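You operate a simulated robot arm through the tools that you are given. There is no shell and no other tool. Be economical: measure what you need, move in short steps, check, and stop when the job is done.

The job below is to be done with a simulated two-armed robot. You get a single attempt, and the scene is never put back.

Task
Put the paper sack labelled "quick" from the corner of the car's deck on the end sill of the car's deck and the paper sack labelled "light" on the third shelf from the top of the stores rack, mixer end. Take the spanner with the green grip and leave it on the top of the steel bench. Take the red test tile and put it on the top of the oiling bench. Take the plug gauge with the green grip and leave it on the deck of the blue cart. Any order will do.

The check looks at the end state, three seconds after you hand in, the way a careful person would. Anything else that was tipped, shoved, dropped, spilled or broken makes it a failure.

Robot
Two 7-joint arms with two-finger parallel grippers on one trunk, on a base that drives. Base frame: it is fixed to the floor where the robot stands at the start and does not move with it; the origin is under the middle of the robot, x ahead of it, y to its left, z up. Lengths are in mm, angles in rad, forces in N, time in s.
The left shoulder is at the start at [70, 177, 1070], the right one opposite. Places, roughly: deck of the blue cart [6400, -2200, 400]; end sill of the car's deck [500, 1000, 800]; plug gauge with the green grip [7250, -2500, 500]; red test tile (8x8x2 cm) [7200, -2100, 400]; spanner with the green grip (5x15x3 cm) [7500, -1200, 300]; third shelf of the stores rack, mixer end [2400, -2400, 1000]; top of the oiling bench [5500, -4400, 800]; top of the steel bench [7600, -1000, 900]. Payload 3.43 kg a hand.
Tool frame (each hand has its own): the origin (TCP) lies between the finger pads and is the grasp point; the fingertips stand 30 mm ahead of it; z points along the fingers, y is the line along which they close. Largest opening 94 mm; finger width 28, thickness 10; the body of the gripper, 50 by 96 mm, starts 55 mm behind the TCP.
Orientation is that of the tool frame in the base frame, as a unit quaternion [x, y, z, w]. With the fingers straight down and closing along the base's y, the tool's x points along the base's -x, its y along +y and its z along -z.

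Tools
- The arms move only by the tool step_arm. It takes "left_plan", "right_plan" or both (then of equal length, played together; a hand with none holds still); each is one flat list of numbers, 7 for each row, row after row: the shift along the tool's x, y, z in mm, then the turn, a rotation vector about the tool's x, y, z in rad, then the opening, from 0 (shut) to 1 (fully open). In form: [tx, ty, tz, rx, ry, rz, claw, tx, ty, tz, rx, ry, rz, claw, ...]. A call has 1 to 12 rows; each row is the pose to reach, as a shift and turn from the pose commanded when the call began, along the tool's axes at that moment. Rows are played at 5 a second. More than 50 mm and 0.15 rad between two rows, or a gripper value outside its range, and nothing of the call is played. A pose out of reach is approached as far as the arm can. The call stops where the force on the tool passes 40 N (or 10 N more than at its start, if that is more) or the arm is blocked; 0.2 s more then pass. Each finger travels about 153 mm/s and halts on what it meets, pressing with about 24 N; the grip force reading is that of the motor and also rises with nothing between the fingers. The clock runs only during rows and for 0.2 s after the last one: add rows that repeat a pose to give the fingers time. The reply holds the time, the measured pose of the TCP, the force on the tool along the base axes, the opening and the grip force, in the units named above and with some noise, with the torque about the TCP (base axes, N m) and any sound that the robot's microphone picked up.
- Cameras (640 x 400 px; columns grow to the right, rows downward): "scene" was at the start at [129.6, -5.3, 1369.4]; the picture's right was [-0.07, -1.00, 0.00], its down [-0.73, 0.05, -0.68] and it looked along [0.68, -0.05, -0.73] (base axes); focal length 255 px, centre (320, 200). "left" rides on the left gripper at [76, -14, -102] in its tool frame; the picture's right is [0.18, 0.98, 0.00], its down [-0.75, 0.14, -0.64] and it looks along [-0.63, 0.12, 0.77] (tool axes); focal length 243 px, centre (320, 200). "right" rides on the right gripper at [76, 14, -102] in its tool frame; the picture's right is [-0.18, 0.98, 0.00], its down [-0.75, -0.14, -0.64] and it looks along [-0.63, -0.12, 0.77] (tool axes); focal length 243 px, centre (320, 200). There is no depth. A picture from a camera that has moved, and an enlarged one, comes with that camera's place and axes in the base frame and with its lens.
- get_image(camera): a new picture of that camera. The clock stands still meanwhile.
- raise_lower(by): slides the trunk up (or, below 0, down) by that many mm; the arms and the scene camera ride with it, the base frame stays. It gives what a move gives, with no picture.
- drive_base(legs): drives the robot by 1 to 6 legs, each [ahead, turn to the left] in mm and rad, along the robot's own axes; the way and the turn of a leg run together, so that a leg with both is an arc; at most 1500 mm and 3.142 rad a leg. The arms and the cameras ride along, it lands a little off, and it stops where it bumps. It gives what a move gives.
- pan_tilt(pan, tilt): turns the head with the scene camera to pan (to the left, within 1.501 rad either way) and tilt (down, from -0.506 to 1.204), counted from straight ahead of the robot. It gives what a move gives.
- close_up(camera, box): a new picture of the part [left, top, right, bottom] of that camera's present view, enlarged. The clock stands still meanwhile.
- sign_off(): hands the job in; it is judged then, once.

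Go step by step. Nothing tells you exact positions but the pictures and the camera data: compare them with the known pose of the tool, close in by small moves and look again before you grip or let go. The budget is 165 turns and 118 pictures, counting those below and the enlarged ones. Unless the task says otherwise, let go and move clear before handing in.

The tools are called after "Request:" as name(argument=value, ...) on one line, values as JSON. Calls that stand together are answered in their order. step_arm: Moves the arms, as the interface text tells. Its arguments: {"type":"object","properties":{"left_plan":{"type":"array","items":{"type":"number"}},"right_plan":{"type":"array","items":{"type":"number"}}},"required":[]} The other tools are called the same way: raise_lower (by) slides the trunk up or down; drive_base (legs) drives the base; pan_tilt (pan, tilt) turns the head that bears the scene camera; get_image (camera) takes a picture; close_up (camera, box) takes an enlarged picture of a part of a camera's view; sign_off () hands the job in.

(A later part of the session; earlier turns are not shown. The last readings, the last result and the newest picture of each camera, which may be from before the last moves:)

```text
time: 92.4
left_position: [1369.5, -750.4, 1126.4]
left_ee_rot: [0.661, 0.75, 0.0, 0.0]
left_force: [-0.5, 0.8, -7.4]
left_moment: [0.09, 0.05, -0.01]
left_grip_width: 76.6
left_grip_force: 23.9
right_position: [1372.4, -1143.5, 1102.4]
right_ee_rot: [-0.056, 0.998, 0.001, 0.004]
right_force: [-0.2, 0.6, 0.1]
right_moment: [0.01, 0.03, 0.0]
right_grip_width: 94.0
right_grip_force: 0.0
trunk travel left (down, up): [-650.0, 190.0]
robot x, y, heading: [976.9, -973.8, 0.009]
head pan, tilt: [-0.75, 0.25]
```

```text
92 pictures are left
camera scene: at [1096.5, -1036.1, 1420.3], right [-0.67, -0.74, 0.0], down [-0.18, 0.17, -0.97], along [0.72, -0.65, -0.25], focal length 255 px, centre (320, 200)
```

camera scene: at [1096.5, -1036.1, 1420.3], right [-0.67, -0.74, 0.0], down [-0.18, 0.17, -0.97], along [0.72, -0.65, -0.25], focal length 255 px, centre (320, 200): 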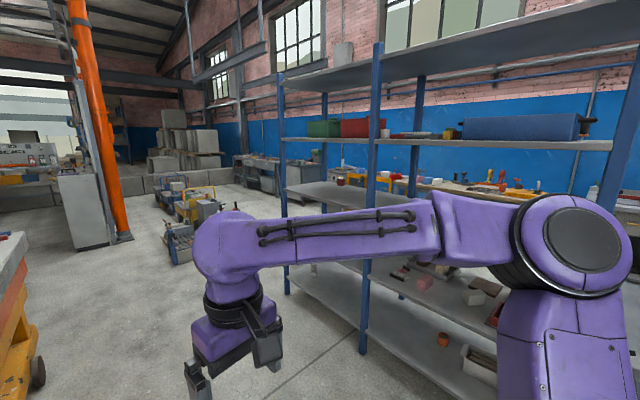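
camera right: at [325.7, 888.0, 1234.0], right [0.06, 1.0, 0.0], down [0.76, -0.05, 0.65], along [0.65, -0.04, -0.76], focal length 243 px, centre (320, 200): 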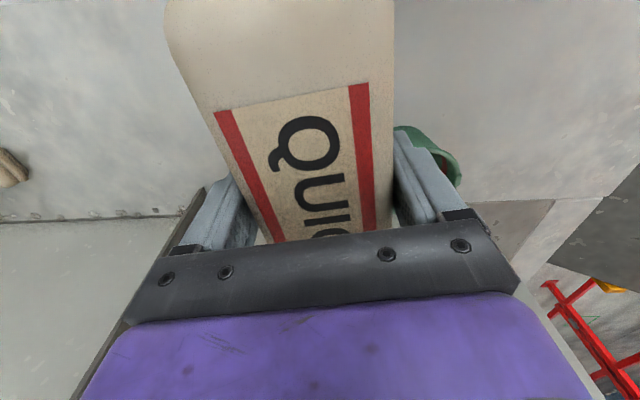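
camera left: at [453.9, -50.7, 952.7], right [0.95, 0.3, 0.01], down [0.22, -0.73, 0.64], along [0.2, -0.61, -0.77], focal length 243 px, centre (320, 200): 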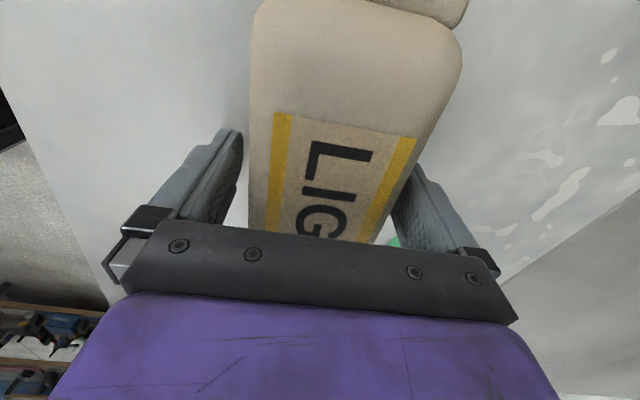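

The rack's front is near y = -2205 with uprights at x of about 1963 and 2853, and the target bay is the far one, third shelf at z of about 990. I drive to x of about 2230 and face the rack.

Request:
drive_base(legs=[[0, -0.15], [1280, 0], [0, -1.43]])

Request:
pan_tilt(pan=0, tilt=0.25)

Request:
get_image(camera="scene")

```text
time: 102.9
left_position: [2447.5, -1537.3, 1127.1]
left_ee_rot: [0.998, 0.058, 0.0, 0.0]
left_force: [0.4, 0.5, -7.0]
left_moment: [-0.02, -0.04, 0.02]
left_grip_width: 76.6
left_grip_force: 24.2
right_position: [2054.6, -1536.1, 1101.9]
right_ee_rot: [0.669, 0.743, -0.002, 0.004]
right_force: [0.5, -0.5, -1.1]
right_moment: [0.01, -0.02, -0.03]
right_grip_width: 94.1
right_grip_force: 0.1
trunk travel left (down, up): [-650.0, 190.0]
robot x, y, heading: [2226.9, -1139.0, -1.571]
head pan, tilt: [-0.75, 0.25]
```

```text
time: 104.0
left_position: [2448.1, -1536.8, 1127.2]
left_ee_rot: [0.998, 0.058, 0.0, 0.001]
left_force: [-0.7, 0.1, -7.1]
left_moment: [-0.03, -0.04, -0.03]
left_grip_width: 76.1
left_grip_force: 23.8
right_position: [2055.2, -1535.6, 1102.4]
right_ee_rot: [0.669, 0.743, -0.002, 0.004]
right_force: [0.7, 0.4, -0.6]
right_moment: [-0.01, -0.02, 0.0]
right_grip_width: 94.0
right_grip_force: 0.0
trunk travel left (down, up): [-650.0, 190.0]
robot x, y, heading: [2221.3, -1141.8, -1.569]
head pan, tilt: [0.0, 0.25]
```

```text
91 pictures are left
camera scene: at [2227.7, -1284.7, 1420.2], right [-1.0, 0.0, 0.0], down [0.0, 0.25, -0.97], along [0.0, -0.97, -0.25], focal length 255 px, centre (320, 200)
```

scene: 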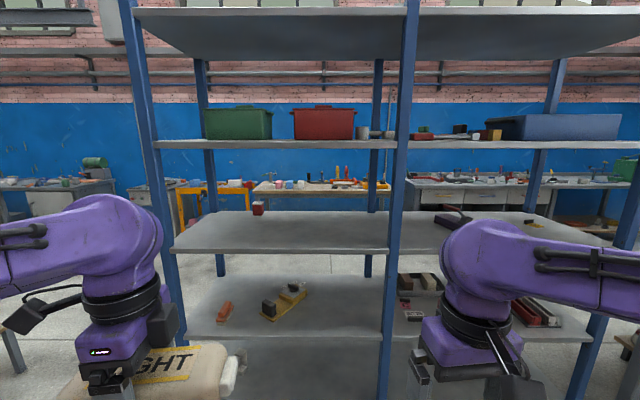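

The third shelf (top at z of about 975) is empty in the target bay except for a small red box at the back. I lower both hands into the gap between shelves 2 and 3, draw the right one in, and then drive closer.

Request:
step_arm(left_plan=[0, 0, 3, 0, 0, 0, 0, 0, 0, 10, 0, 0, 0, 0, 0, 0, 20, 0, 0, 0, 0, 0, 0, 30, 0, 0, 0, 0, 0, 0, 40, 0, 0, 0, 0, 0, 0, 50, 0, 0, 0, 0, 0, 0, 60, 0, 0, 0, 0, 0, 0, 70, 0, 0, 0, 0, 0, 0, 78, 0, 0, 0, 0, 0, 0, 82, 0, 0, 0, 0], right_plan=[10, 0, 0, 0, 0, 0, 1, 20, 0, 0, 0, 0, 0, 1, 30, 0, 0, 0, 0, 0, 1, 40, 0, 0, 0, 0, 0, 1, 50, 0, 0, 0, 0, 0, 1, 60, 0, 0, 0, 0, 0, 1, 70, 0, 0, 0, 0, 0, 1, 80, 0, 0, 0, 0, 0, 1, 90, 0, 0, 0, 0, 0, 1, 100, 0, 0, 0, 0, 0, 1])

Request:
drive_base(legs=[[500, 0]])

Request:
get_image(camera="scene")

Request:
get_image(camera="left")

```text
time: 106.2
left_position: [2446.7, -1535.9, 1046.5]
left_ee_rot: [0.998, 0.058, 0.0, 0.0]
left_force: [-0.1, -0.6, -7.2]
left_moment: [0.0, -0.06, -0.02]
left_grip_width: 76.4
left_grip_force: 24.0
right_position: [2044.4, -1434.6, 1101.4]
right_ee_rot: [0.669, 0.743, -0.003, 0.004]
right_force: [0.7, -0.7, -0.4]
right_moment: [0.01, -0.02, -0.03]
right_grip_width: 94.0
right_grip_force: 0.0
trunk travel left (down, up): [-650.0, 190.0]
robot x, y, heading: [2229.8, -1140.3, -1.571]
head pan, tilt: [0.0, 0.25]
```

```text
time: 109.1
left_position: [2447.1, -2032.8, 1044.9]
left_ee_rot: [0.998, 0.057, 0.0, 0.0]
left_force: [-0.4, -0.5, -7.1]
left_moment: [0.01, -0.08, 0.0]
left_grip_width: 76.5
left_grip_force: 24.1
right_position: [2043.0, -1929.9, 1100.7]
right_ee_rot: [0.671, 0.742, -0.002, 0.004]
right_force: [0.1, 0.6, 0.4]
right_moment: [-0.02, -0.01, -0.01]
right_grip_width: 94.4
right_grip_force: 0.0
trunk travel left (down, up): [-650.0, 190.0]
robot x, y, heading: [2227.9, -1633.0, -1.57]
head pan, tilt: [0.0, 0.25]
```

```text
90 pictures are left
camera scene: at [2228.1, -1780.6, 1420.2], right [-1.0, 0.0, 0.0], down [0.0, 0.25, -0.97], along [0.0, -0.97, -0.25], focal length 255 px, centre (320, 200)
```

scene: 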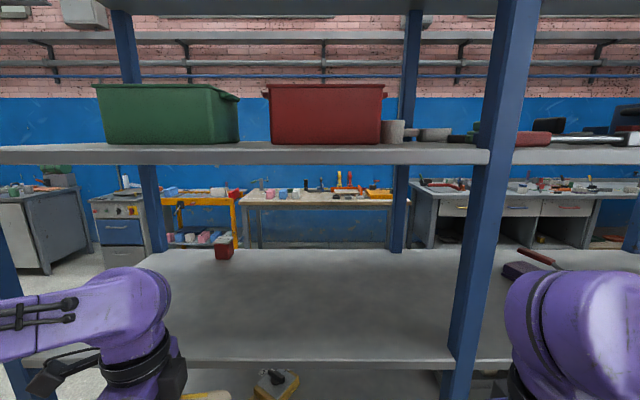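

```text
89 pictures are left
camera left: at [2521.6, -2010.4, 1148.2], right [0.29, -0.96, 0.0], down [-0.73, -0.23, 0.64], along [-0.61, -0.19, -0.77], focal length 243 px, centre (320, 200)
```

left: 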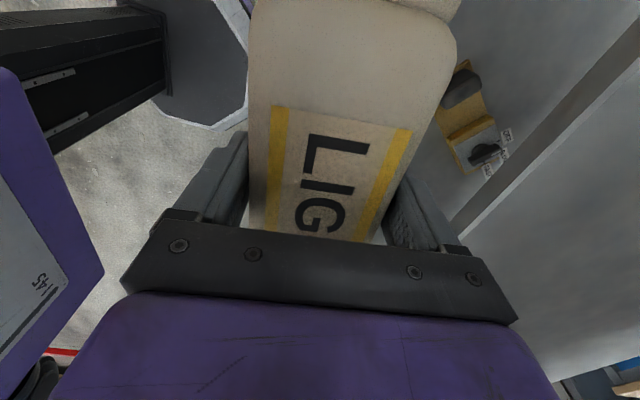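

Shelf 3's front edge is at y of about -2180 to -2205, with its top between 970 and 1003. I raise LIGHT 20 mm for margin, drive 190 mm in, and recheck.

Request:
step_arm(left_plan=[0, 0, -3, 0, 0, 0, 0, 0, 0, -10, 0, 0, 0, 0, 0, 0, -17, 0, 0, 0, 0, 0, 0, -20, 0, 0, 0, 0])

Request:
drive_base(legs=[[190, 0]])

Request:
pan_tilt(pan=0.5, tilt=0.6)

Request:
get_image(camera="scene")

Request:
get_image(camera="left")

```text
time: 110.1
left_position: [2447.7, -2032.9, 1065.0]
left_ee_rot: [0.998, 0.057, 0.0, 0.001]
left_force: [-0.2, -0.7, -7.9]
left_moment: [-0.02, -0.07, -0.03]
left_grip_width: 76.4
left_grip_force: 24.7
right_position: [2043.8, -1928.8, 1102.0]
right_ee_rot: [0.671, 0.741, -0.002, 0.004]
right_force: [0.5, -0.2, 0.4]
right_moment: [-0.01, 0.01, -0.03]
right_grip_width: 93.7
right_grip_force: 0.1
trunk travel left (down, up): [-650.0, 190.0]
robot x, y, heading: [2228.1, -1635.4, -1.574]
head pan, tilt: [0.0, 0.25]
```

```text
time: 111.7
left_position: [2446.6, -2224.6, 1066.9]
left_ee_rot: [0.998, 0.056, 0.0, 0.001]
left_force: [0.2, 0.5, -7.0]
left_moment: [0.03, -0.07, -0.02]
left_grip_width: 76.3
left_grip_force: 23.6
right_position: [2045.5, -2122.7, 1101.7]
right_ee_rot: [0.671, 0.742, -0.002, 0.004]
right_force: [0.3, 0.9, 0.5]
right_moment: [0.0, 0.04, 0.01]
right_grip_width: 94.1
right_grip_force: 0.1
trunk travel left (down, up): [-650.0, 190.0]
robot x, y, heading: [2229.1, -1829.1, -1.572]
head pan, tilt: [0.0, 0.25]
```

```text
time: 112.6
left_position: [2446.8, -2225.6, 1066.9]
left_ee_rot: [0.998, 0.056, 0.0, 0.0]
left_force: [0.3, 0.5, -6.2]
left_moment: [0.01, -0.09, -0.01]
left_grip_width: 76.4
left_grip_force: 24.1
right_position: [2043.9, -2122.1, 1100.4]
right_ee_rot: [0.671, 0.742, -0.003, 0.003]
right_force: [0.7, -0.4, 0.1]
right_moment: [0.0, 0.01, -0.01]
right_grip_width: 94.0
right_grip_force: 0.0
trunk travel left (down, up): [-650.0, 190.0]
robot x, y, heading: [2225.0, -1826.6, -1.574]
head pan, tilt: [0.499, 0.6]
```

```text
88 pictures are left
camera scene: at [2270.0, -1957.0, 1388.1], right [-0.88, -0.48, 0.0], down [-0.27, 0.5, -0.83], along [0.39, -0.73, -0.56], focal length 255 px, centre (320, 200)
```

scene: 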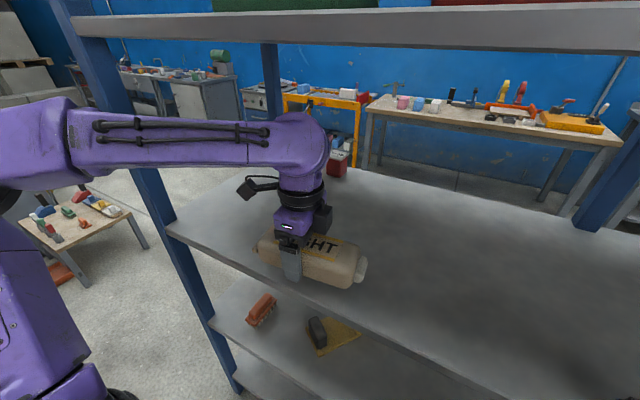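

```text
87 pictures are left
camera left: at [2521.5, -2203.0, 1168.2], right [0.29, -0.96, 0.0], down [-0.73, -0.22, 0.64], along [-0.61, -0.19, -0.77], focal length 243 px, centre (320, 200)
```

left: 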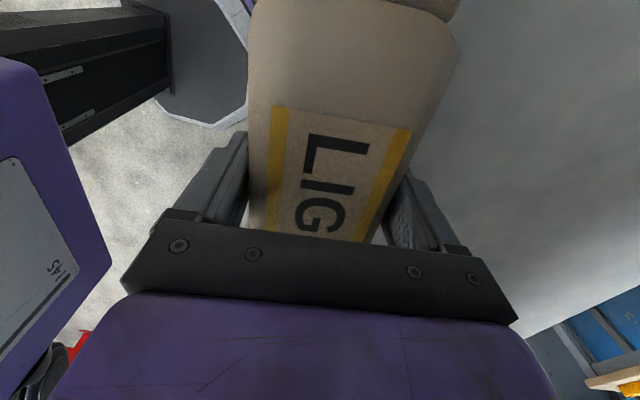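

There is ample clearance above the arm. I extend LIGHT about 130 mm over the shelf.

Request:
step_arm(left_plan=[0, 3, 0, 0, 0, 0, 0, -1, 10, 0, 0, 0, 0, 0, -2, 22, 0, 0, 0, 0, 0, -4, 35, 0, 0, 0, 0, 0, -5, 48, 0, 0, 0, 0, 0, -7, 61, 0, 0, 0, 0, 0, -8, 74, 0, 0, 0, 0, 0, -10, 87, 0, 0, 0, 0, 0, -11, 100, 0, 0, 0, 0, 0, -13, 113, 0, 0, 0, 0, 0, -14, 124, 0, 0, 0, 0, 0, -15, 130, 0, 0, 0, 0, 0])

Request:
step_arm(left_plan=[0, 0, 3, 0, 0, 0, 0, 0, 0, 9, 0, 0, 0, 0, 0, 0, 15, 0, 0, 0, 0, 0, 0, 21, 0, 0, 0, 0, 0, 0, 26, 0, 0, 0, 0, 0, 0, 30, 0, 0, 0, 0])

Request:
get_image(camera="scene")

```text
time: 115.2
left_position: [2447.1, -2355.6, 1064.9]
left_ee_rot: [0.998, 0.056, 0.0, 0.0]
left_force: [-0.5, -0.4, -7.5]
left_moment: [-0.01, -0.06, 0.01]
left_grip_width: 76.4
left_grip_force: 23.9
right_position: [2043.9, -2124.0, 1100.8]
right_ee_rot: [0.671, 0.742, -0.002, 0.004]
right_force: [0.2, -0.1, 0.3]
right_moment: [0.0, 0.0, 0.0]
right_grip_width: 94.0
right_grip_force: 0.0
trunk travel left (down, up): [-650.0, 190.0]
robot x, y, heading: [2231.3, -1829.0, -1.575]
head pan, tilt: [0.499, 0.6]
```

```text
time: 116.6
left_position: [2446.7, -2356.9, 1035.6]
left_ee_rot: [0.998, 0.055, 0.0, 0.0]
left_force: [-0.6, -0.5, -7.2]
left_moment: [-0.01, -0.08, -0.01]
left_grip_width: 76.0
left_grip_force: 23.6
right_position: [2042.9, -2123.7, 1101.4]
right_ee_rot: [0.671, 0.741, -0.002, 0.004]
right_force: [-0.6, 0.1, 0.7]
right_moment: [0.03, -0.02, -0.01]
right_grip_width: 94.1
right_grip_force: 0.1
trunk travel left (down, up): [-650.0, 190.0]
robot x, y, heading: [2226.6, -1830.3, -1.572]
head pan, tilt: [0.499, 0.6]
```

```text
86 pictures are left
camera scene: at [2270.1, -1957.9, 1388.0], right [-0.88, -0.48, 0.0], down [-0.27, 0.5, -0.82], along [0.39, -0.72, -0.57], focal length 255 px, centre (320, 200)
```

scene: 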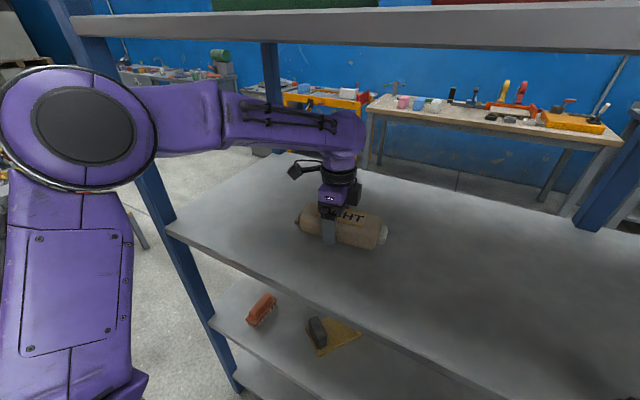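

LIGHT is over the shelf. I ease down until the force shows contact.

Request:
step_arm(left_plan=[0, 0, 4, 0, 0, 0, 0, 0, 0, 8, 0, 0, 0, 0, 0, 0, 12, 0, 0, 0, 0, 0, 0, 16, 0, 0, 0, 0])

Request:
close_up(camera="scene", box=[230, 140, 450, 280])

```text
time: 117.4
left_position: [2446.1, -2355.4, 1031.1]
left_ee_rot: [0.998, 0.056, 0.0, 0.007]
left_force: [1.1, 4.1, 13.1]
left_moment: [1.1, -0.1, 0.0]
left_grip_width: 76.4
left_grip_force: 23.9
right_position: [2041.8, -2121.0, 1101.7]
right_ee_rot: [0.671, 0.742, -0.004, 0.005]
right_force: [-1.2, 0.4, 0.6]
right_moment: [-0.04, 0.0, 0.0]
right_grip_width: 94.1
right_grip_force: 0.0
trunk travel left (down, up): [-650.0, 190.0]
robot x, y, heading: [2225.3, -1828.2, -1.571]
head pan, tilt: [0.499, 0.6]
stopped in row 4 (left hand): the force on the tool passed its limit (the readings are from after the stop); the commanded pose is now the measured one
```

```text
2.86 times, centred on (340, 210) of scene
camera zoom: at [2268.9, -1953.8, 1388.3], right [-0.88, -0.48, 0.0], down [-0.27, 0.49, -0.83], along [0.4, -0.73, -0.56], focal length 729 px, centre (263, 171)
```

zoom: 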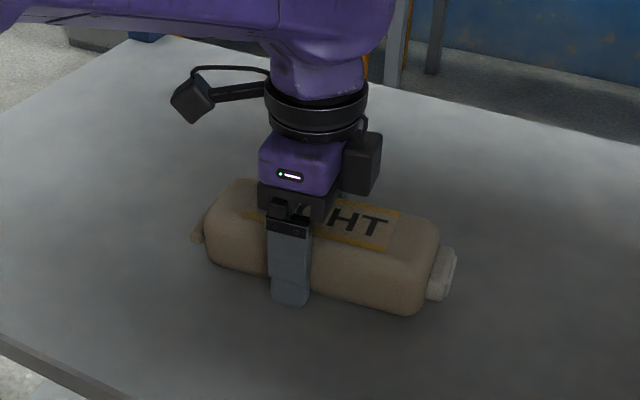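

LIGHT rests on the shelf, whose top is at about z = 1000. I release, rise 65 mm and withdraw.

Request:
step_arm(left_plan=[0, 0, -1, 0, 0, 0, 0.9, 0, 0, -1, 0, 0, 0, 1, 0, 0, -1, 0, 0, 0, 1, 0, 0, -15, 0, 0, 0, 1, 0, 0, -40, 0, 0, 0, 1, 0, 0, -66, 0, 0, 0, 1, 5, -40, -66, 0, 0, 0, 1, 10, -85, -66, 0, 0, 0, 1, 15, -130, -66, 0, 0, 0, 1])

Request:
drive_base(legs=[[-500, 0]])

Request:
pan_tilt(pan=0.1, tilt=0.3)

Request:
get_image(camera="scene")

Request:
pan_tilt(pan=1.2, tilt=0.25)

Request:
get_image(camera="scene")

```text
time: 119.4
left_position: [2447.5, -2223.8, 1093.8]
left_ee_rot: [0.998, 0.057, -0.001, 0.005]
left_force: [-0.3, 0.6, -0.4]
left_moment: [0.02, 0.0, -0.01]
left_grip_width: 94.0
left_grip_force: 0.0
right_position: [2045.6, -2122.1, 1102.5]
right_ee_rot: [0.671, 0.741, -0.005, 0.004]
right_force: [0.2, -0.1, -0.7]
right_moment: [-0.03, 0.01, -0.02]
right_grip_width: 93.6
right_grip_force: 0.1
trunk travel left (down, up): [-650.0, 190.0]
robot x, y, heading: [2226.7, -1830.4, -1.575]
head pan, tilt: [0.499, 0.6]
```

```text
time: 122.4
left_position: [2445.8, -1728.9, 1093.3]
left_ee_rot: [0.999, 0.054, 0.0, 0.005]
left_force: [0.4, -0.5, 0.2]
left_moment: [0.0, 0.0, -0.01]
left_grip_width: 94.1
left_grip_force: 0.1
right_position: [2042.8, -1624.3, 1100.9]
right_ee_rot: [0.673, 0.739, -0.002, 0.004]
right_force: [0.2, -0.2, -0.7]
right_moment: [-0.01, -0.01, -0.05]
right_grip_width: 94.1
right_grip_force: 0.0
trunk travel left (down, up): [-650.0, 190.0]
robot x, y, heading: [2228.5, -1329.2, -1.571]
head pan, tilt: [0.499, 0.6]
```

```text
time: 123.2
left_position: [2445.3, -1728.4, 1093.1]
left_ee_rot: [0.999, 0.054, -0.001, 0.005]
left_force: [0.3, 0.0, 0.4]
left_moment: [-0.02, 0.01, 0.0]
left_grip_width: 94.1
left_grip_force: 0.0
right_position: [2041.8, -1624.9, 1101.6]
right_ee_rot: [0.673, 0.74, -0.003, 0.004]
right_force: [-0.5, -0.4, 0.7]
right_moment: [0.02, -0.03, 0.02]
right_grip_width: 94.1
right_grip_force: 0.0
trunk travel left (down, up): [-650.0, 190.0]
robot x, y, heading: [2229.3, -1333.5, -1.577]
head pan, tilt: [0.099, 0.3]
```

```text
84 pictures are left
camera scene: at [2237.8, -1474.5, 1415.5], right [-1.0, -0.09, 0.0], down [-0.03, 0.3, -0.95], along [0.09, -0.95, -0.3], focal length 255 px, centre (320, 200)
```

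scene: 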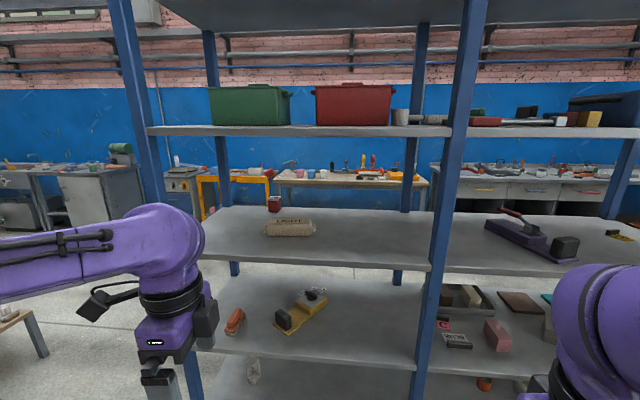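

```text
time: 124.6
left_position: [2445.4, -1727.1, 1092.7]
left_ee_rot: [0.999, 0.054, -0.001, 0.005]
left_force: [-0.8, 0.7, -0.3]
left_moment: [0.01, -0.01, -0.02]
left_grip_width: 94.0
left_grip_force: 0.0
right_position: [2044.6, -1625.3, 1102.2]
right_ee_rot: [0.672, 0.74, -0.002, 0.004]
right_force: [-0.5, -0.5, -0.5]
right_moment: [0.02, 0.01, -0.01]
right_grip_width: 94.2
right_grip_force: 0.0
trunk travel left (down, up): [-650.0, 190.0]
robot x, y, heading: [2226.5, -1330.2, -1.574]
head pan, tilt: [1.201, 0.25]
```

```text
83 pictures are left
camera scene: at [2315.7, -1415.6, 1420.3], right [-0.37, -0.93, 0.0], down [-0.23, 0.09, -0.97], along [0.9, -0.36, -0.25], focal length 255 px, centre (320, 200)
```

scene: 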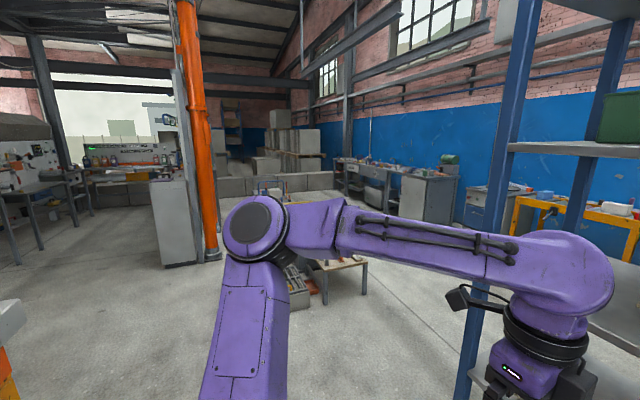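

LIGHT lies on the third shelf in the end bay. Next I head toward the cart area at x of about 6400 to 7500, first turning to face +x and driving ahead to get a view.

Request:
drive_base(legs=[[0, 1.571], [900, 0]])

Request:
pan_tilt(pan=-0.2, tilt=0.3)

Request:
get_image(camera="scene")

```text
time: 133.1
left_position: [3515.0, -1136.2, 1093.9]
left_ee_rot: [0.673, 0.739, 0.003, 0.004]
left_force: [-0.4, -0.2, -0.3]
left_moment: [0.0, 0.0, 0.0]
left_grip_width: 93.7
left_grip_force: 0.0
right_position: [3404.0, -1537.0, 1101.1]
right_ee_rot: [-0.039, 0.999, 0.001, 0.004]
right_force: [-0.7, 0.3, -0.2]
right_moment: [0.03, -0.02, 0.02]
right_grip_width: 94.0
right_grip_force: 0.1
trunk travel left (down, up): [-650.0, 190.0]
robot x, y, heading: [3114.9, -1348.0, -0.027]
head pan, tilt: [1.201, 0.25]
```

```text
time: 134.6
left_position: [3513.7, -1137.1, 1093.6]
left_ee_rot: [0.674, 0.739, 0.004, 0.004]
left_force: [0.3, -0.4, -0.3]
left_moment: [0.02, 0.0, 0.0]
left_grip_width: 94.0
left_grip_force: 0.2
right_position: [3403.1, -1536.5, 1100.6]
right_ee_rot: [-0.04, 0.999, 0.002, 0.003]
right_force: [0.0, -0.5, -0.1]
right_moment: [0.01, 0.01, -0.01]
right_grip_width: 94.0
right_grip_force: 0.1
trunk travel left (down, up): [-650.0, 190.0]
robot x, y, heading: [3112.8, -1346.8, -0.016]
head pan, tilt: [-0.201, 0.3]
```

```text
82 pictures are left
camera scene: at [3255.8, -1367.6, 1415.6], right [-0.22, -0.98, 0.0], down [-0.29, 0.06, -0.96], along [0.93, -0.21, -0.3], focal length 255 px, centre (320, 200)
```

scene: 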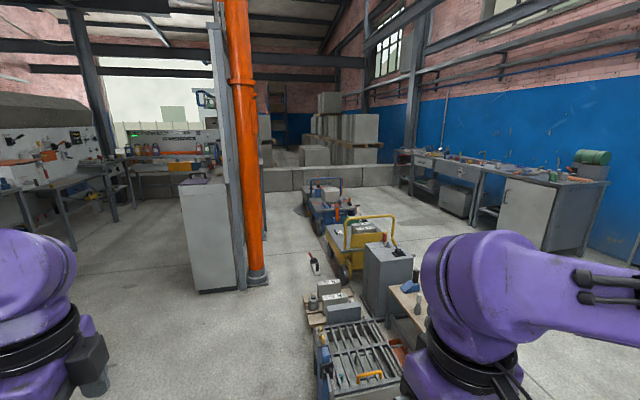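

The carts are ahead at right, the blue one near (6400, -2150), with a pillar and cabinet near (5300, -1000). The gap between the pillar and the pallets is too tight, so I check the open floor to the left of the cabinet.

Request:
pan_tilt(pan=0.7, tilt=0.35)

Request:
get_image(camera="scene")

```text
time: 135.8
left_position: [3514.1, -1136.6, 1093.4]
left_ee_rot: [0.673, 0.739, 0.003, 0.005]
left_force: [0.4, -0.3, 0.3]
left_moment: [-0.01, 0.0, 0.0]
left_grip_width: 94.0
left_grip_force: 0.0
right_position: [3403.5, -1536.1, 1102.3]
right_ee_rot: [-0.039, 0.999, 0.001, 0.004]
right_force: [-0.4, 0.0, -0.1]
right_moment: [-0.01, -0.03, -0.01]
right_grip_width: 94.2
right_grip_force: 0.1
trunk travel left (down, up): [-650.0, 190.0]
robot x, y, heading: [3113.2, -1347.1, -0.023]
head pan, tilt: [0.7, 0.351]
```

```text
81 pictures are left
camera scene: at [3237.3, -1288.8, 1410.9], right [0.63, -0.78, 0.0], down [-0.27, -0.22, -0.94], along [0.73, 0.59, -0.34], focal length 255 px, centre (320, 200)
```

scene: 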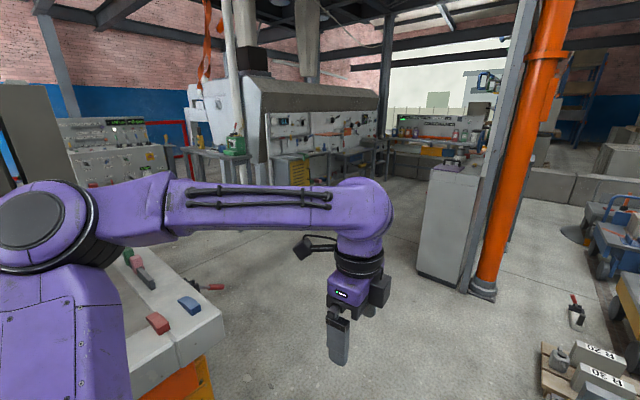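

The car ends at x of about 3500 and the floor left of the cabinet is open. I drive around: to (4000, -1255), then (5150, -250), then face +x.

Request:
drive_base(legs=[[0, 0.12], [900, 0], [0, 0.62], [1500, 0], [0, -0.72], [600, 0]])

Request:
pan_tilt(pan=-0.6, tilt=0.35)

Request:
get_image(camera="scene")

```text
time: 154.6
left_position: [6069.0, -20.3, 1093.2]
left_ee_rot: [0.658, 0.753, 0.003, 0.004]
left_force: [-0.3, -0.2, 0.7]
left_moment: [0.01, -0.01, 0.0]
left_grip_width: 94.0
left_grip_force: 0.0
right_position: [5975.7, -425.6, 1100.6]
right_ee_rot: [-0.061, 0.998, 0.002, 0.004]
right_force: [-0.1, -0.4, 0.6]
right_moment: [0.02, 0.01, -0.01]
right_grip_width: 94.0
right_grip_force: 0.0
trunk travel left (down, up): [-650.0, 190.0]
robot x, y, heading: [5679.7, -246.5, 0.016]
head pan, tilt: [0.7, 0.351]
```

```text
time: 156.1
left_position: [6069.0, -20.3, 1093.4]
left_ee_rot: [0.658, 0.753, 0.003, 0.004]
left_force: [-0.7, -0.3, -0.8]
left_moment: [0.0, -0.04, -0.01]
left_grip_width: 94.0
left_grip_force: 0.0
right_position: [5975.8, -425.3, 1102.3]
right_ee_rot: [-0.062, 0.998, 0.001, 0.004]
right_force: [-0.5, 0.2, -0.3]
right_moment: [0.0, 0.02, 0.03]
right_grip_width: 94.0
right_grip_force: 0.0
trunk travel left (down, up): [-650.0, 190.0]
robot x, y, heading: [5681.1, -246.1, 0.021]
head pan, tilt: [-0.6, 0.351]
```

```text
80 pictures are left
camera scene: at [5807.0, -297.3, 1410.9], right [-0.55, -0.84, 0.0], down [-0.29, 0.19, -0.94], along [0.79, -0.51, -0.34], focal length 255 px, centre (320, 200)
```

scene: 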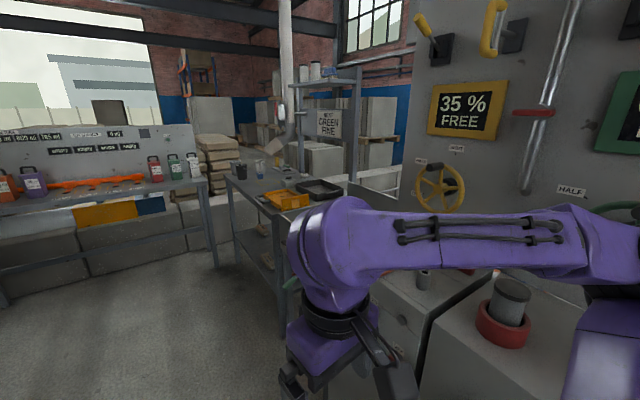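

The steel bench is ahead at about (7600, -1000), with the spanner presumably on its lower shelf, and a valve panel stands to the right. I move closer.

Request:
drive_base(legs=[[700, 0]])

Request:
pan_tilt(pan=-0.65, tilt=0.5)

Request:
get_image(camera="scene")

Request:
get_image(camera="right")

```text
time: 159.9
left_position: [6764.5, 13.7, 1093.5]
left_ee_rot: [0.648, 0.762, 0.004, 0.004]
left_force: [0.7, -0.1, -0.2]
left_moment: [0.04, 0.01, 0.0]
left_grip_width: 94.1
left_grip_force: 0.0
right_position: [6681.9, -395.5, 1101.2]
right_ee_rot: [-0.074, 0.997, 0.001, 0.004]
right_force: [-0.2, 0.3, 0.4]
right_moment: [0.01, 0.01, 0.02]
right_grip_width: 94.1
right_grip_force: 0.0
trunk travel left (down, up): [-650.0, 190.0]
robot x, y, heading: [6380.5, -218.9, 0.048]
head pan, tilt: [-0.6, 0.351]
```

```text
time: 160.6
left_position: [6764.9, 13.1, 1093.1]
left_ee_rot: [0.648, 0.761, 0.003, 0.005]
left_force: [0.2, -0.6, 0.2]
left_moment: [0.03, -0.01, 0.05]
left_grip_width: 94.2
left_grip_force: 0.0
right_position: [6682.0, -393.9, 1101.0]
right_ee_rot: [-0.074, 0.997, 0.001, 0.005]
right_force: [0.2, 0.4, 0.0]
right_moment: [0.01, 0.0, -0.02]
right_grip_width: 94.1
right_grip_force: 0.0
trunk travel left (down, up): [-650.0, 190.0]
robot x, y, heading: [6379.7, -225.5, 0.046]
head pan, tilt: [-0.649, 0.499]
```

```text
79 pictures are left
camera scene: at [6505.1, -272.7, 1397.2], right [-0.57, -0.82, 0.0], down [-0.39, 0.27, -0.88], along [0.72, -0.5, -0.48], focal length 255 px, centre (320, 200)
```

scene: 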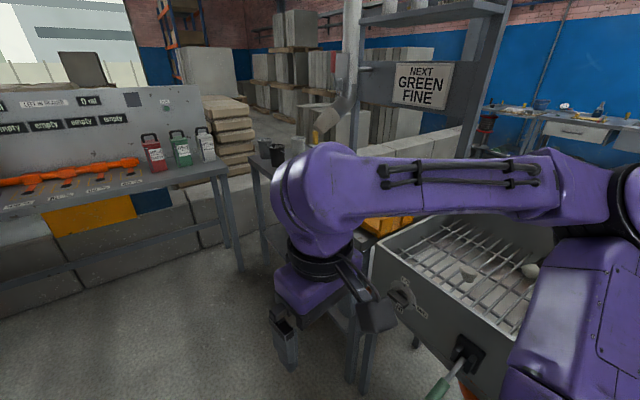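

```text
78 pictures are left
camera right: at [6603.8, -390.9, 1202.7], right [0.04, 1.0, 0.0], down [0.76, -0.03, 0.65], along [0.65, -0.02, -0.76], focal length 243 px, centre (320, 200)
```

right: 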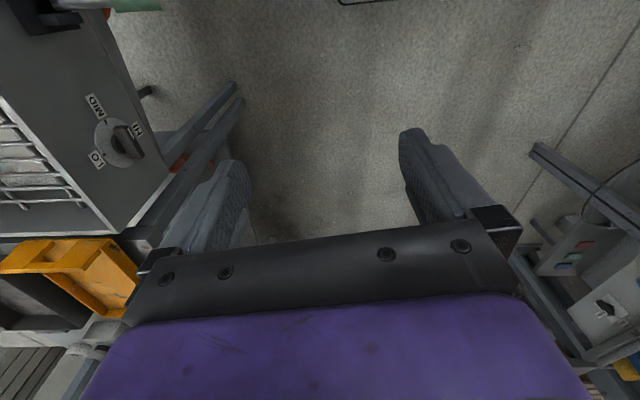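

A grilled box with a knob stands on or by the bench at (6850, -690). I turn toward it, raise the trunk and look from higher.

Request:
drive_base(legs=[[0, -0.75]])

Request:
raise_lower(by=180)

Request:
pan_tilt(pan=0.1, tilt=0.65)

Request:
get_image(camera="scene")

```text
time: 162.9
left_position: [6823.8, -307.5, 1092.9]
left_ee_rot: [0.879, 0.477, 0.003, 0.005]
left_force: [-0.5, 0.8, -0.4]
left_moment: [-0.02, -0.01, 0.0]
left_grip_width: 93.6
left_grip_force: 0.0
right_position: [6489.4, -552.6, 1101.1]
right_ee_rot: [0.29, 0.957, -0.001, 0.004]
right_force: [-0.2, 0.3, -0.5]
right_moment: [-0.02, 0.03, -0.05]
right_grip_width: 94.0
right_grip_force: 0.1
trunk travel left (down, up): [-650.0, 190.0]
robot x, y, heading: [6381.8, -225.9, -0.688]
head pan, tilt: [-0.649, 0.499]
```

```text
time: 164.9
left_position: [6823.3, -306.4, 1273.0]
left_ee_rot: [0.88, 0.475, 0.002, 0.004]
left_force: [0.4, 0.2, -0.6]
left_moment: [0.0, 0.01, 0.03]
left_grip_width: 93.9
left_grip_force: 0.0
right_position: [6488.6, -552.4, 1282.5]
right_ee_rot: [0.29, 0.957, -0.001, 0.005]
right_force: [-0.3, -0.2, -0.8]
right_moment: [0.01, 0.0, 0.0]
right_grip_width: 93.8
right_grip_force: 0.0
trunk travel left (down, up): [-830.0, 10.0]
robot x, y, heading: [6380.6, -220.7, -0.692]
head pan, tilt: [-0.649, 0.499]
```

```text
time: 166.1
left_position: [6824.1, -307.0, 1273.3]
left_ee_rot: [0.879, 0.477, 0.003, 0.005]
left_force: [0.2, 0.2, 0.0]
left_moment: [-0.02, 0.01, -0.02]
left_grip_width: 94.0
left_grip_force: 0.0
right_position: [6487.7, -552.2, 1281.7]
right_ee_rot: [0.291, 0.957, 0.0, 0.005]
right_force: [-0.1, 0.5, 0.2]
right_moment: [0.01, -0.02, 0.02]
right_grip_width: 93.9
right_grip_force: 0.1
trunk travel left (down, up): [-830.0, 10.0]
robot x, y, heading: [6379.8, -224.1, -0.695]
head pan, tilt: [0.099, 0.649]
```

```text
77 pictures are left
camera scene: at [6490.4, -303.9, 1563.8], right [-0.56, -0.83, 0.0], down [-0.5, 0.34, -0.8], along [0.66, -0.44, -0.6], focal length 255 px, centre (320, 200)
```

scene: 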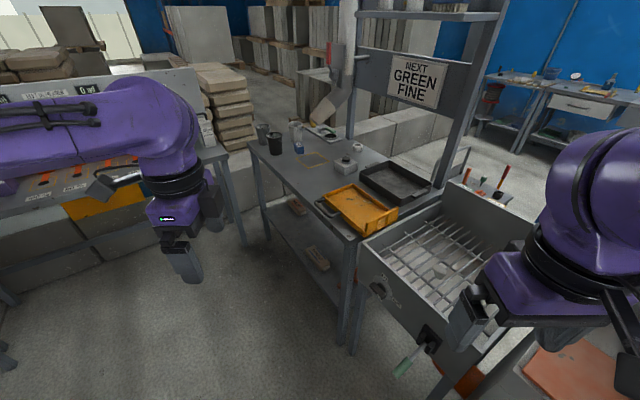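

Now the steel bench is clear: its front edge is near y = -727 from x of about 6970 to 7860, with a lower shelf holding small items. I enlarge it.

Request:
close_up(camera="scene", box=[230, 100, 450, 300])

```text
2.00 times, centred on (340, 200) of scene
camera zoom: at [6490.4, -303.9, 1563.8], right [-0.56, -0.83, 0.0], down [-0.5, 0.34, -0.8], along [0.66, -0.44, -0.6], focal length 510 px, centre (280, 200)
```

zoom: 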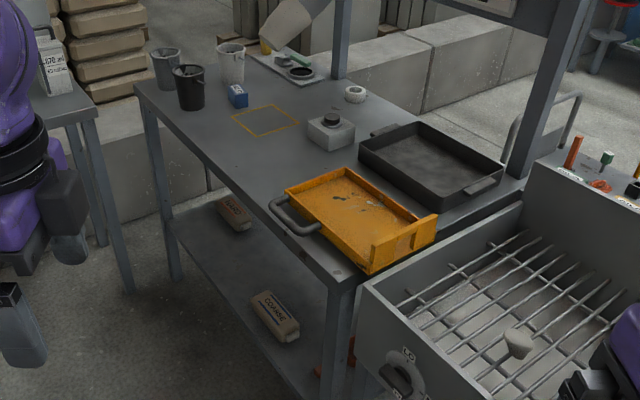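

The items under the bench are COARSE sacks, and the spanner should be at the back of the lower shelf. I drive in front of the bench, face it (-y), lower the trunk and look underneath.

Request:
drive_base(legs=[[0, 0.7], [1030, 0], [0, -1.571]])

Request:
raise_lower(by=-350)

Request:
pan_tilt(pan=0, tilt=0.5)

Request:
get_image(camera="scene")

```text
time: 177.1
left_position: [7632.2, -641.8, 1274.0]
left_ee_rot: [0.999, 0.04, 0.0, 0.006]
left_force: [-0.4, -0.5, -0.9]
left_moment: [-0.01, 0.0, 0.01]
left_grip_width: 94.1
left_grip_force: 0.1
right_position: [7234.0, -526.4, 1281.2]
right_ee_rot: [0.683, 0.73, -0.002, 0.003]
right_force: [0.5, -0.6, 0.9]
right_moment: [0.02, 0.0, -0.02]
right_grip_width: 93.9
right_grip_force: 0.0
trunk travel left (down, up): [-830.0, 10.0]
robot x, y, heading: [7428.0, -239.6, -1.601]
head pan, tilt: [0.099, 0.649]
```

```text
time: 180.6
left_position: [7632.1, -641.8, 923.4]
left_ee_rot: [0.999, 0.04, 0.0, 0.005]
left_force: [-0.2, -0.3, -0.3]
left_moment: [-0.01, 0.02, 0.02]
left_grip_width: 93.8
left_grip_force: 0.1
right_position: [7232.0, -526.8, 932.3]
right_ee_rot: [0.683, 0.73, -0.003, 0.004]
right_force: [0.0, 0.2, -0.3]
right_moment: [0.02, -0.01, -0.03]
right_grip_width: 94.0
right_grip_force: 0.1
trunk travel left (down, up): [-480.0, 360.0]
robot x, y, heading: [7425.2, -239.9, -1.602]
head pan, tilt: [0.099, 0.649]
```

```text
time: 181.2
left_position: [7631.9, -643.2, 923.7]
left_ee_rot: [0.999, 0.039, 0.0, 0.006]
left_force: [0.6, 0.0, -0.4]
left_moment: [0.02, 0.01, -0.01]
left_grip_width: 93.8
left_grip_force: 0.0
right_position: [7233.1, -526.4, 930.6]
right_ee_rot: [0.683, 0.73, -0.003, 0.003]
right_force: [0.2, 0.0, 0.4]
right_moment: [-0.02, -0.02, -0.01]
right_grip_width: 93.7
right_grip_force: 0.0
trunk travel left (down, up): [-480.0, 360.0]
robot x, y, heading: [7426.3, -237.9, -1.607]
head pan, tilt: [0.0, 0.499]
```

```text
75 pictures are left
camera scene: at [7422.3, -380.4, 1227.1], right [-1.0, 0.03, 0.0], down [0.02, 0.48, -0.88], along [-0.03, -0.88, -0.48], focal length 255 px, centre (320, 200)
```

scene: 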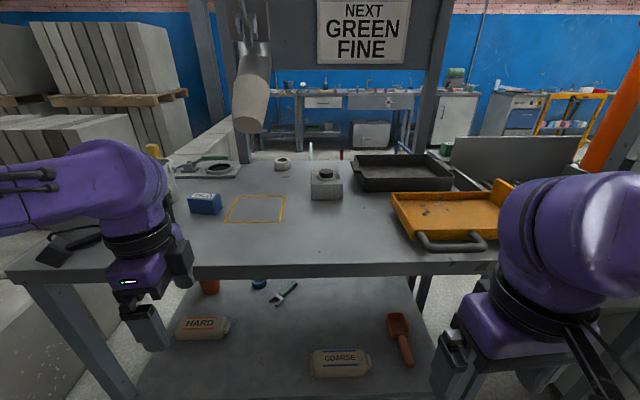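

I see the green-gripped spanner on the lower shelf near the back, at about (7555, -1207, 300). That is too deep to reach from this side, so I raise the trunk and look at the floor behind the bench.

Request:
raise_lower(by=350)

Request:
pan_tilt(pan=-0.35, tilt=0.4)

Request:
get_image(camera="scene")

```text
time: 184.7
left_position: [7632.4, -642.5, 1273.4]
left_ee_rot: [0.999, 0.039, 0.0, 0.006]
left_force: [-1.1, 0.0, 0.2]
left_moment: [0.0, -0.01, 0.01]
left_grip_width: 93.9
left_grip_force: 0.0
right_position: [7234.2, -527.0, 1282.2]
right_ee_rot: [0.683, 0.731, -0.003, 0.004]
right_force: [-0.2, -0.8, -0.1]
right_moment: [-0.02, -0.01, 0.0]
right_grip_width: 94.0
right_grip_force: 0.1
trunk travel left (down, up): [-830.0, 10.0]
robot x, y, heading: [7424.1, -238.7, -1.602]
head pan, tilt: [0.0, 0.499]
```

```text
time: 185.5
left_position: [7631.7, -642.8, 1273.9]
left_ee_rot: [0.999, 0.039, 0.0, 0.006]
left_force: [0.2, 0.0, -0.3]
left_moment: [0.0, -0.02, 0.0]
left_grip_width: 94.0
left_grip_force: 0.1
right_position: [7233.0, -527.3, 1281.4]
right_ee_rot: [0.683, 0.73, -0.002, 0.004]
right_force: [-0.7, 0.1, 0.0]
right_moment: [0.0, 0.01, 0.0]
right_grip_width: 94.2
right_grip_force: 0.1
trunk travel left (down, up): [-830.0, 10.0]
robot x, y, heading: [7423.3, -239.7, -1.604]
head pan, tilt: [-0.351, 0.4]
```

```text
74 pictures are left
camera scene: at [7390.7, -375.4, 1586.3], right [-0.93, 0.37, 0.0], down [0.15, 0.36, -0.92], along [-0.35, -0.85, -0.39], focal length 255 px, centre (320, 200)
```

scene: 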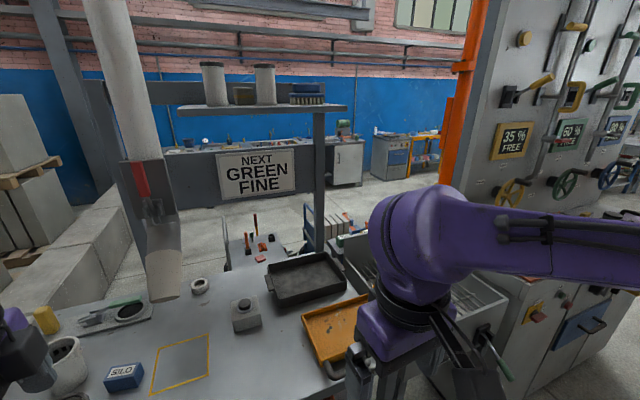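

Behind the bench I make out a wagon with tools near (7200, -2150). I enlarge that part to judge the free floor.

Request:
close_up(camera="scene", box=[200, 170, 400, 295])

Request:
pan_tilt(pan=0.15, tilt=0.45)

Request:
get_image(camera="scene")

```text
3.20 times, centred on (300, 232) of scene
camera zoom: at [7390.7, -375.4, 1586.3], right [-0.93, 0.37, 0.0], down [0.15, 0.36, -0.92], along [-0.35, -0.85, -0.39], focal length 816 px, centre (384, 96)
```

zoom: 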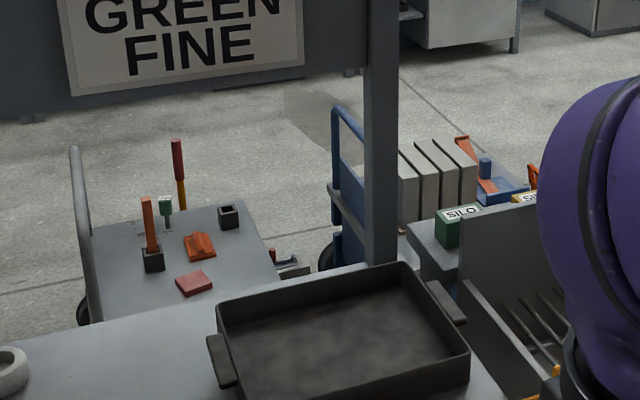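

```text
time: 186.4
left_position: [7630.3, -642.2, 1274.2]
left_ee_rot: [0.999, 0.039, 0.001, 0.005]
left_force: [0.1, 0.3, -0.2]
left_moment: [0.03, 0.01, 0.02]
left_grip_width: 94.0
left_grip_force: 0.0
right_position: [7234.1, -527.2, 1280.4]
right_ee_rot: [0.683, 0.73, -0.002, 0.003]
right_force: [0.6, 1.1, 0.2]
right_moment: [-0.01, 0.01, 0.0]
right_grip_width: 93.8
right_grip_force: 0.0
trunk travel left (down, up): [-830.0, 10.0]
robot x, y, heading: [7425.2, -240.6, -1.602]
head pan, tilt: [0.15, 0.45]
```

```text
72 pictures are left
camera scene: at [7435.8, -380.8, 1581.7], right [-0.99, -0.12, 0.0], down [-0.05, 0.43, -0.9], along [0.1, -0.89, -0.44], focal length 255 px, centre (320, 200)
```

scene: 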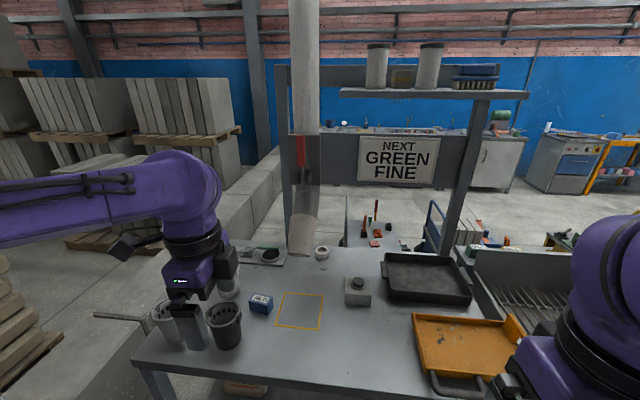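

The red tile and a green-grip plug gauge stand on a grey push-cart deck at about (7000–7400, -2050–-2530), with deck height near 330. For the spanner, reaching in from the front with a tilted hand seems possible, so I lower the trunk and study it and my own base front.

Request:
raise_lower(by=-350)

Request:
pan_tilt(pan=0, tilt=1.2)

Request:
get_image(camera="scene")

Request:
pan_tilt(pan=0.1, tilt=0.7)

Request:
close_up(camera="scene", box=[180, 160, 500, 360])

```text
time: 189.8
left_position: [7631.4, -642.2, 924.5]
left_ee_rot: [0.999, 0.04, 0.0, 0.005]
left_force: [0.1, 0.2, 0.2]
left_moment: [-0.01, -0.03, 0.01]
left_grip_width: 94.1
left_grip_force: 0.1
right_position: [7232.7, -526.0, 931.9]
right_ee_rot: [0.683, 0.73, -0.002, 0.004]
right_force: [-0.2, 0.2, 0.1]
right_moment: [0.02, 0.02, -0.02]
right_grip_width: 93.8
right_grip_force: 0.1
trunk travel left (down, up): [-480.0, 360.0]
robot x, y, heading: [7428.8, -236.6, -1.604]
head pan, tilt: [0.15, 0.45]
```

```text
time: 190.9
left_position: [7631.1, -642.7, 923.6]
left_ee_rot: [0.999, 0.04, -0.001, 0.005]
left_force: [-1.1, 0.9, -0.1]
left_moment: [0.02, 0.01, 0.0]
left_grip_width: 94.2
left_grip_force: 0.1
right_position: [7234.7, -526.2, 932.0]
right_ee_rot: [0.684, 0.73, -0.002, 0.003]
right_force: [-0.6, -0.6, 0.3]
right_moment: [0.01, 0.02, -0.01]
right_grip_width: 94.1
right_grip_force: 0.0
trunk travel left (down, up): [-480.0, 360.0]
robot x, y, heading: [7425.7, -239.0, -1.606]
head pan, tilt: [0.0, 1.201]
```

```text
71 pictures are left
camera scene: at [7423.5, -345.4, 1173.5], right [-1.0, 0.03, 0.0], down [0.03, 0.93, -0.36], along [-0.01, -0.36, -0.93], focal length 255 px, centre (320, 200)
```

scene: 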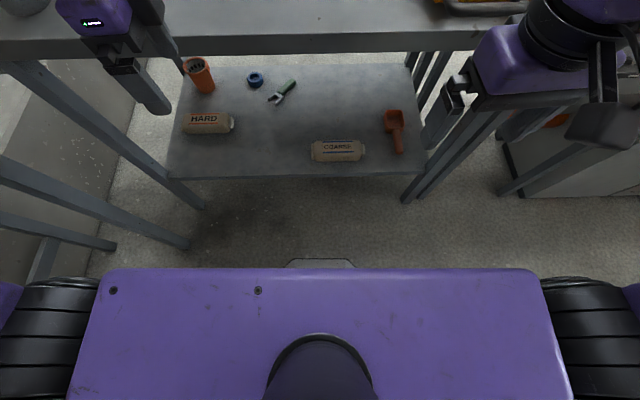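

```text
time: 191.9
left_position: [7631.3, -642.5, 923.6]
left_ee_rot: [0.999, 0.039, 0.0, 0.005]
left_force: [-0.9, -0.6, 0.7]
left_moment: [-0.04, 0.02, -0.01]
left_grip_width: 94.2
left_grip_force: 0.0
right_position: [7232.5, -526.1, 930.9]
right_ee_rot: [0.684, 0.73, -0.002, 0.004]
right_force: [-0.3, -0.6, -0.2]
right_moment: [0.0, 0.01, 0.01]
right_grip_width: 94.1
right_grip_force: 0.0
trunk travel left (down, up): [-480.0, 360.0]
robot x, y, heading: [7428.6, -238.2, -1.606]
head pan, tilt: [0.099, 0.7]
```

```text
2.00 times, centred on (340, 260) of scene
camera zoom: at [7430.9, -374.2, 1209.4], right [-1.0, -0.07, 0.0], down [-0.04, 0.64, -0.76], along [0.05, -0.76, -0.64], focal length 510 px, centre (280, 80)
```

zoom: 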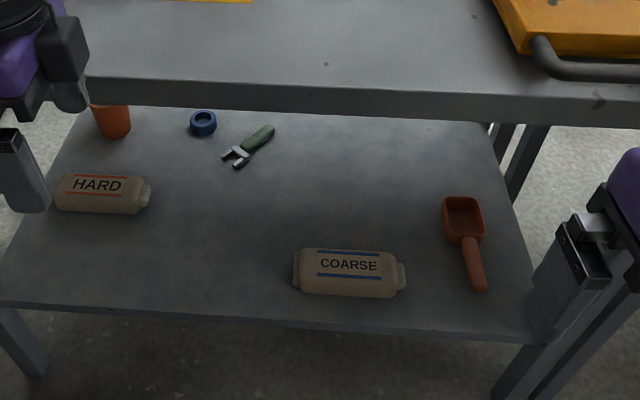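

The base front is about 260 mm ahead of the axis, and the shelf spans y from -773 to -1353. The spanner is centred at (7560, -1203), with its jaw toward the robot and its green grip away at 45 degrees. I lower the trunk, retract the right arm, and yaw then tilt the left hand before driving in.

Request:
raise_lower(by=-290)

Request:
step_arm(left_plan=[0, 0, 0, 0, 0, -0.148, 0.9, 0, 0, 0, 0, 0, -0.296, 0.9, 0, 0, 0, 0, 0, -0.444, 0.9, 0, 0, 0, 0, 0, -0.592, 0.8, 0, 0, 0, 0, 0, -0.74, 0.8], right_plan=[20, 0, 0, 0, 0, 0, 1, 40, 0, 0, 0, 0, 0, 1, 60, 0, 0, 0, 0, 0, 1, 80, 0, 0, 0, 0, 0, 1, 95, 0, 0, 0, 0, 0, 1])

Request:
step_arm(left_plan=[0, 0, 0, 0, -0.122, 0, 0.8, 0, 0, 0, 0, -0.244, 0, 0.8, 0, 0, 0, 0, -0.366, 0, 0.8, 0, 0, 0, 0, -0.488, 0, 0.8, 0, 0, 0, 0, -0.61, 0, 0.8])

Request:
pan_tilt(pan=0.25, tilt=0.6)

Request:
get_image(camera="scene")

Request:
get_image(camera="left")

```text
time: 194.8
left_position: [7632.3, -642.4, 633.4]
left_ee_rot: [0.999, 0.04, 0.0, 0.006]
left_force: [-0.3, 0.9, 0.0]
left_moment: [0.01, 0.0, 0.02]
left_grip_width: 93.9
left_grip_force: 0.1
right_position: [7233.2, -527.7, 643.0]
right_ee_rot: [0.683, 0.73, -0.003, 0.003]
right_force: [0.0, -0.5, 0.2]
right_moment: [0.01, -0.01, 0.02]
right_grip_width: 94.0
right_grip_force: 0.0
trunk travel left (down, up): [-190.0, 650.0]
robot x, y, heading: [7428.6, -237.5, -1.603]
head pan, tilt: [0.099, 0.7]
```

```text
time: 196.0
left_position: [7631.4, -641.8, 634.2]
left_ee_rot: [0.917, 0.4, -0.002, 0.005]
left_force: [0.7, -0.6, 0.2]
left_moment: [-0.03, 0.02, -0.01]
left_grip_width: 75.3
left_grip_force: 0.1
right_position: [7226.8, -431.7, 642.5]
right_ee_rot: [0.683, 0.73, -0.002, 0.004]
right_force: [0.4, -0.2, 0.9]
right_moment: [-0.02, -0.03, 0.0]
right_grip_width: 93.9
right_grip_force: 0.1
trunk travel left (down, up): [-190.0, 650.0]
robot x, y, heading: [7425.7, -240.7, -1.602]
head pan, tilt: [0.099, 0.7]
```

```text
time: 197.2
left_position: [7631.2, -642.7, 634.5]
left_ee_rot: [0.874, 0.379, -0.279, 0.125]
left_force: [-0.3, 0.7, 0.6]
left_moment: [-0.04, -0.02, -0.03]
left_grip_width: 75.5
left_grip_force: 0.2
right_position: [7227.5, -432.8, 643.4]
right_ee_rot: [0.684, 0.73, -0.003, 0.004]
right_force: [-0.3, -0.9, -0.3]
right_moment: [-0.02, 0.01, 0.0]
right_grip_width: 94.2
right_grip_force: 0.0
trunk travel left (down, up): [-190.0, 650.0]
robot x, y, heading: [7428.4, -239.9, -1.606]
head pan, tilt: [0.099, 0.7]
```

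```text
time: 197.9
left_position: [7631.1, -642.0, 633.4]
left_ee_rot: [0.874, 0.379, -0.277, 0.124]
left_force: [-0.3, -0.1, -0.3]
left_moment: [0.0, 0.0, 0.0]
left_grip_width: 75.3
left_grip_force: 0.1
right_position: [7226.5, -432.5, 642.4]
right_ee_rot: [0.683, 0.73, -0.002, 0.004]
right_force: [-0.1, 0.3, -0.7]
right_moment: [-0.02, 0.04, -0.02]
right_grip_width: 94.1
right_grip_force: 0.0
trunk travel left (down, up): [-190.0, 650.0]
robot x, y, heading: [7427.7, -238.9, -1.608]
head pan, tilt: [0.25, 0.6]
```

```text
69 pictures are left
camera scene: at [7444.2, -375.8, 928.1], right [-0.98, -0.21, 0.0], down [-0.12, 0.55, -0.82], along [0.18, -0.81, -0.57], focal length 255 px, centre (320, 200)
```

scene: 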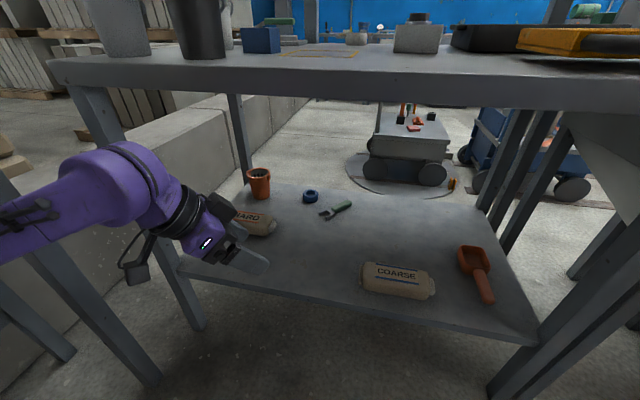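

```text
68 pictures are left
camera left: at [7703.9, -543.9, 673.2], right [0.82, -0.56, -0.1], down [-0.07, -0.27, 0.96], along [-0.57, -0.78, -0.26], focal length 243 px, centre (320, 200)
```

left: 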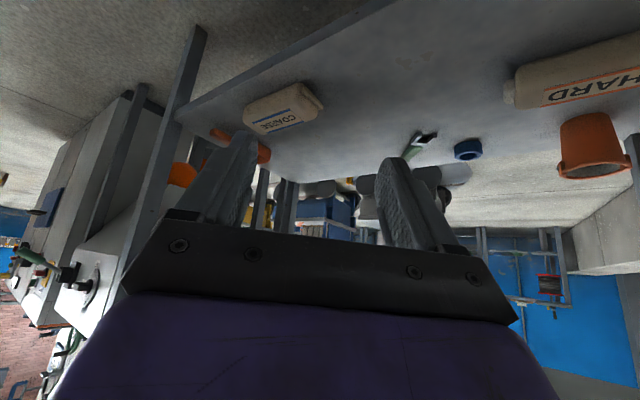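

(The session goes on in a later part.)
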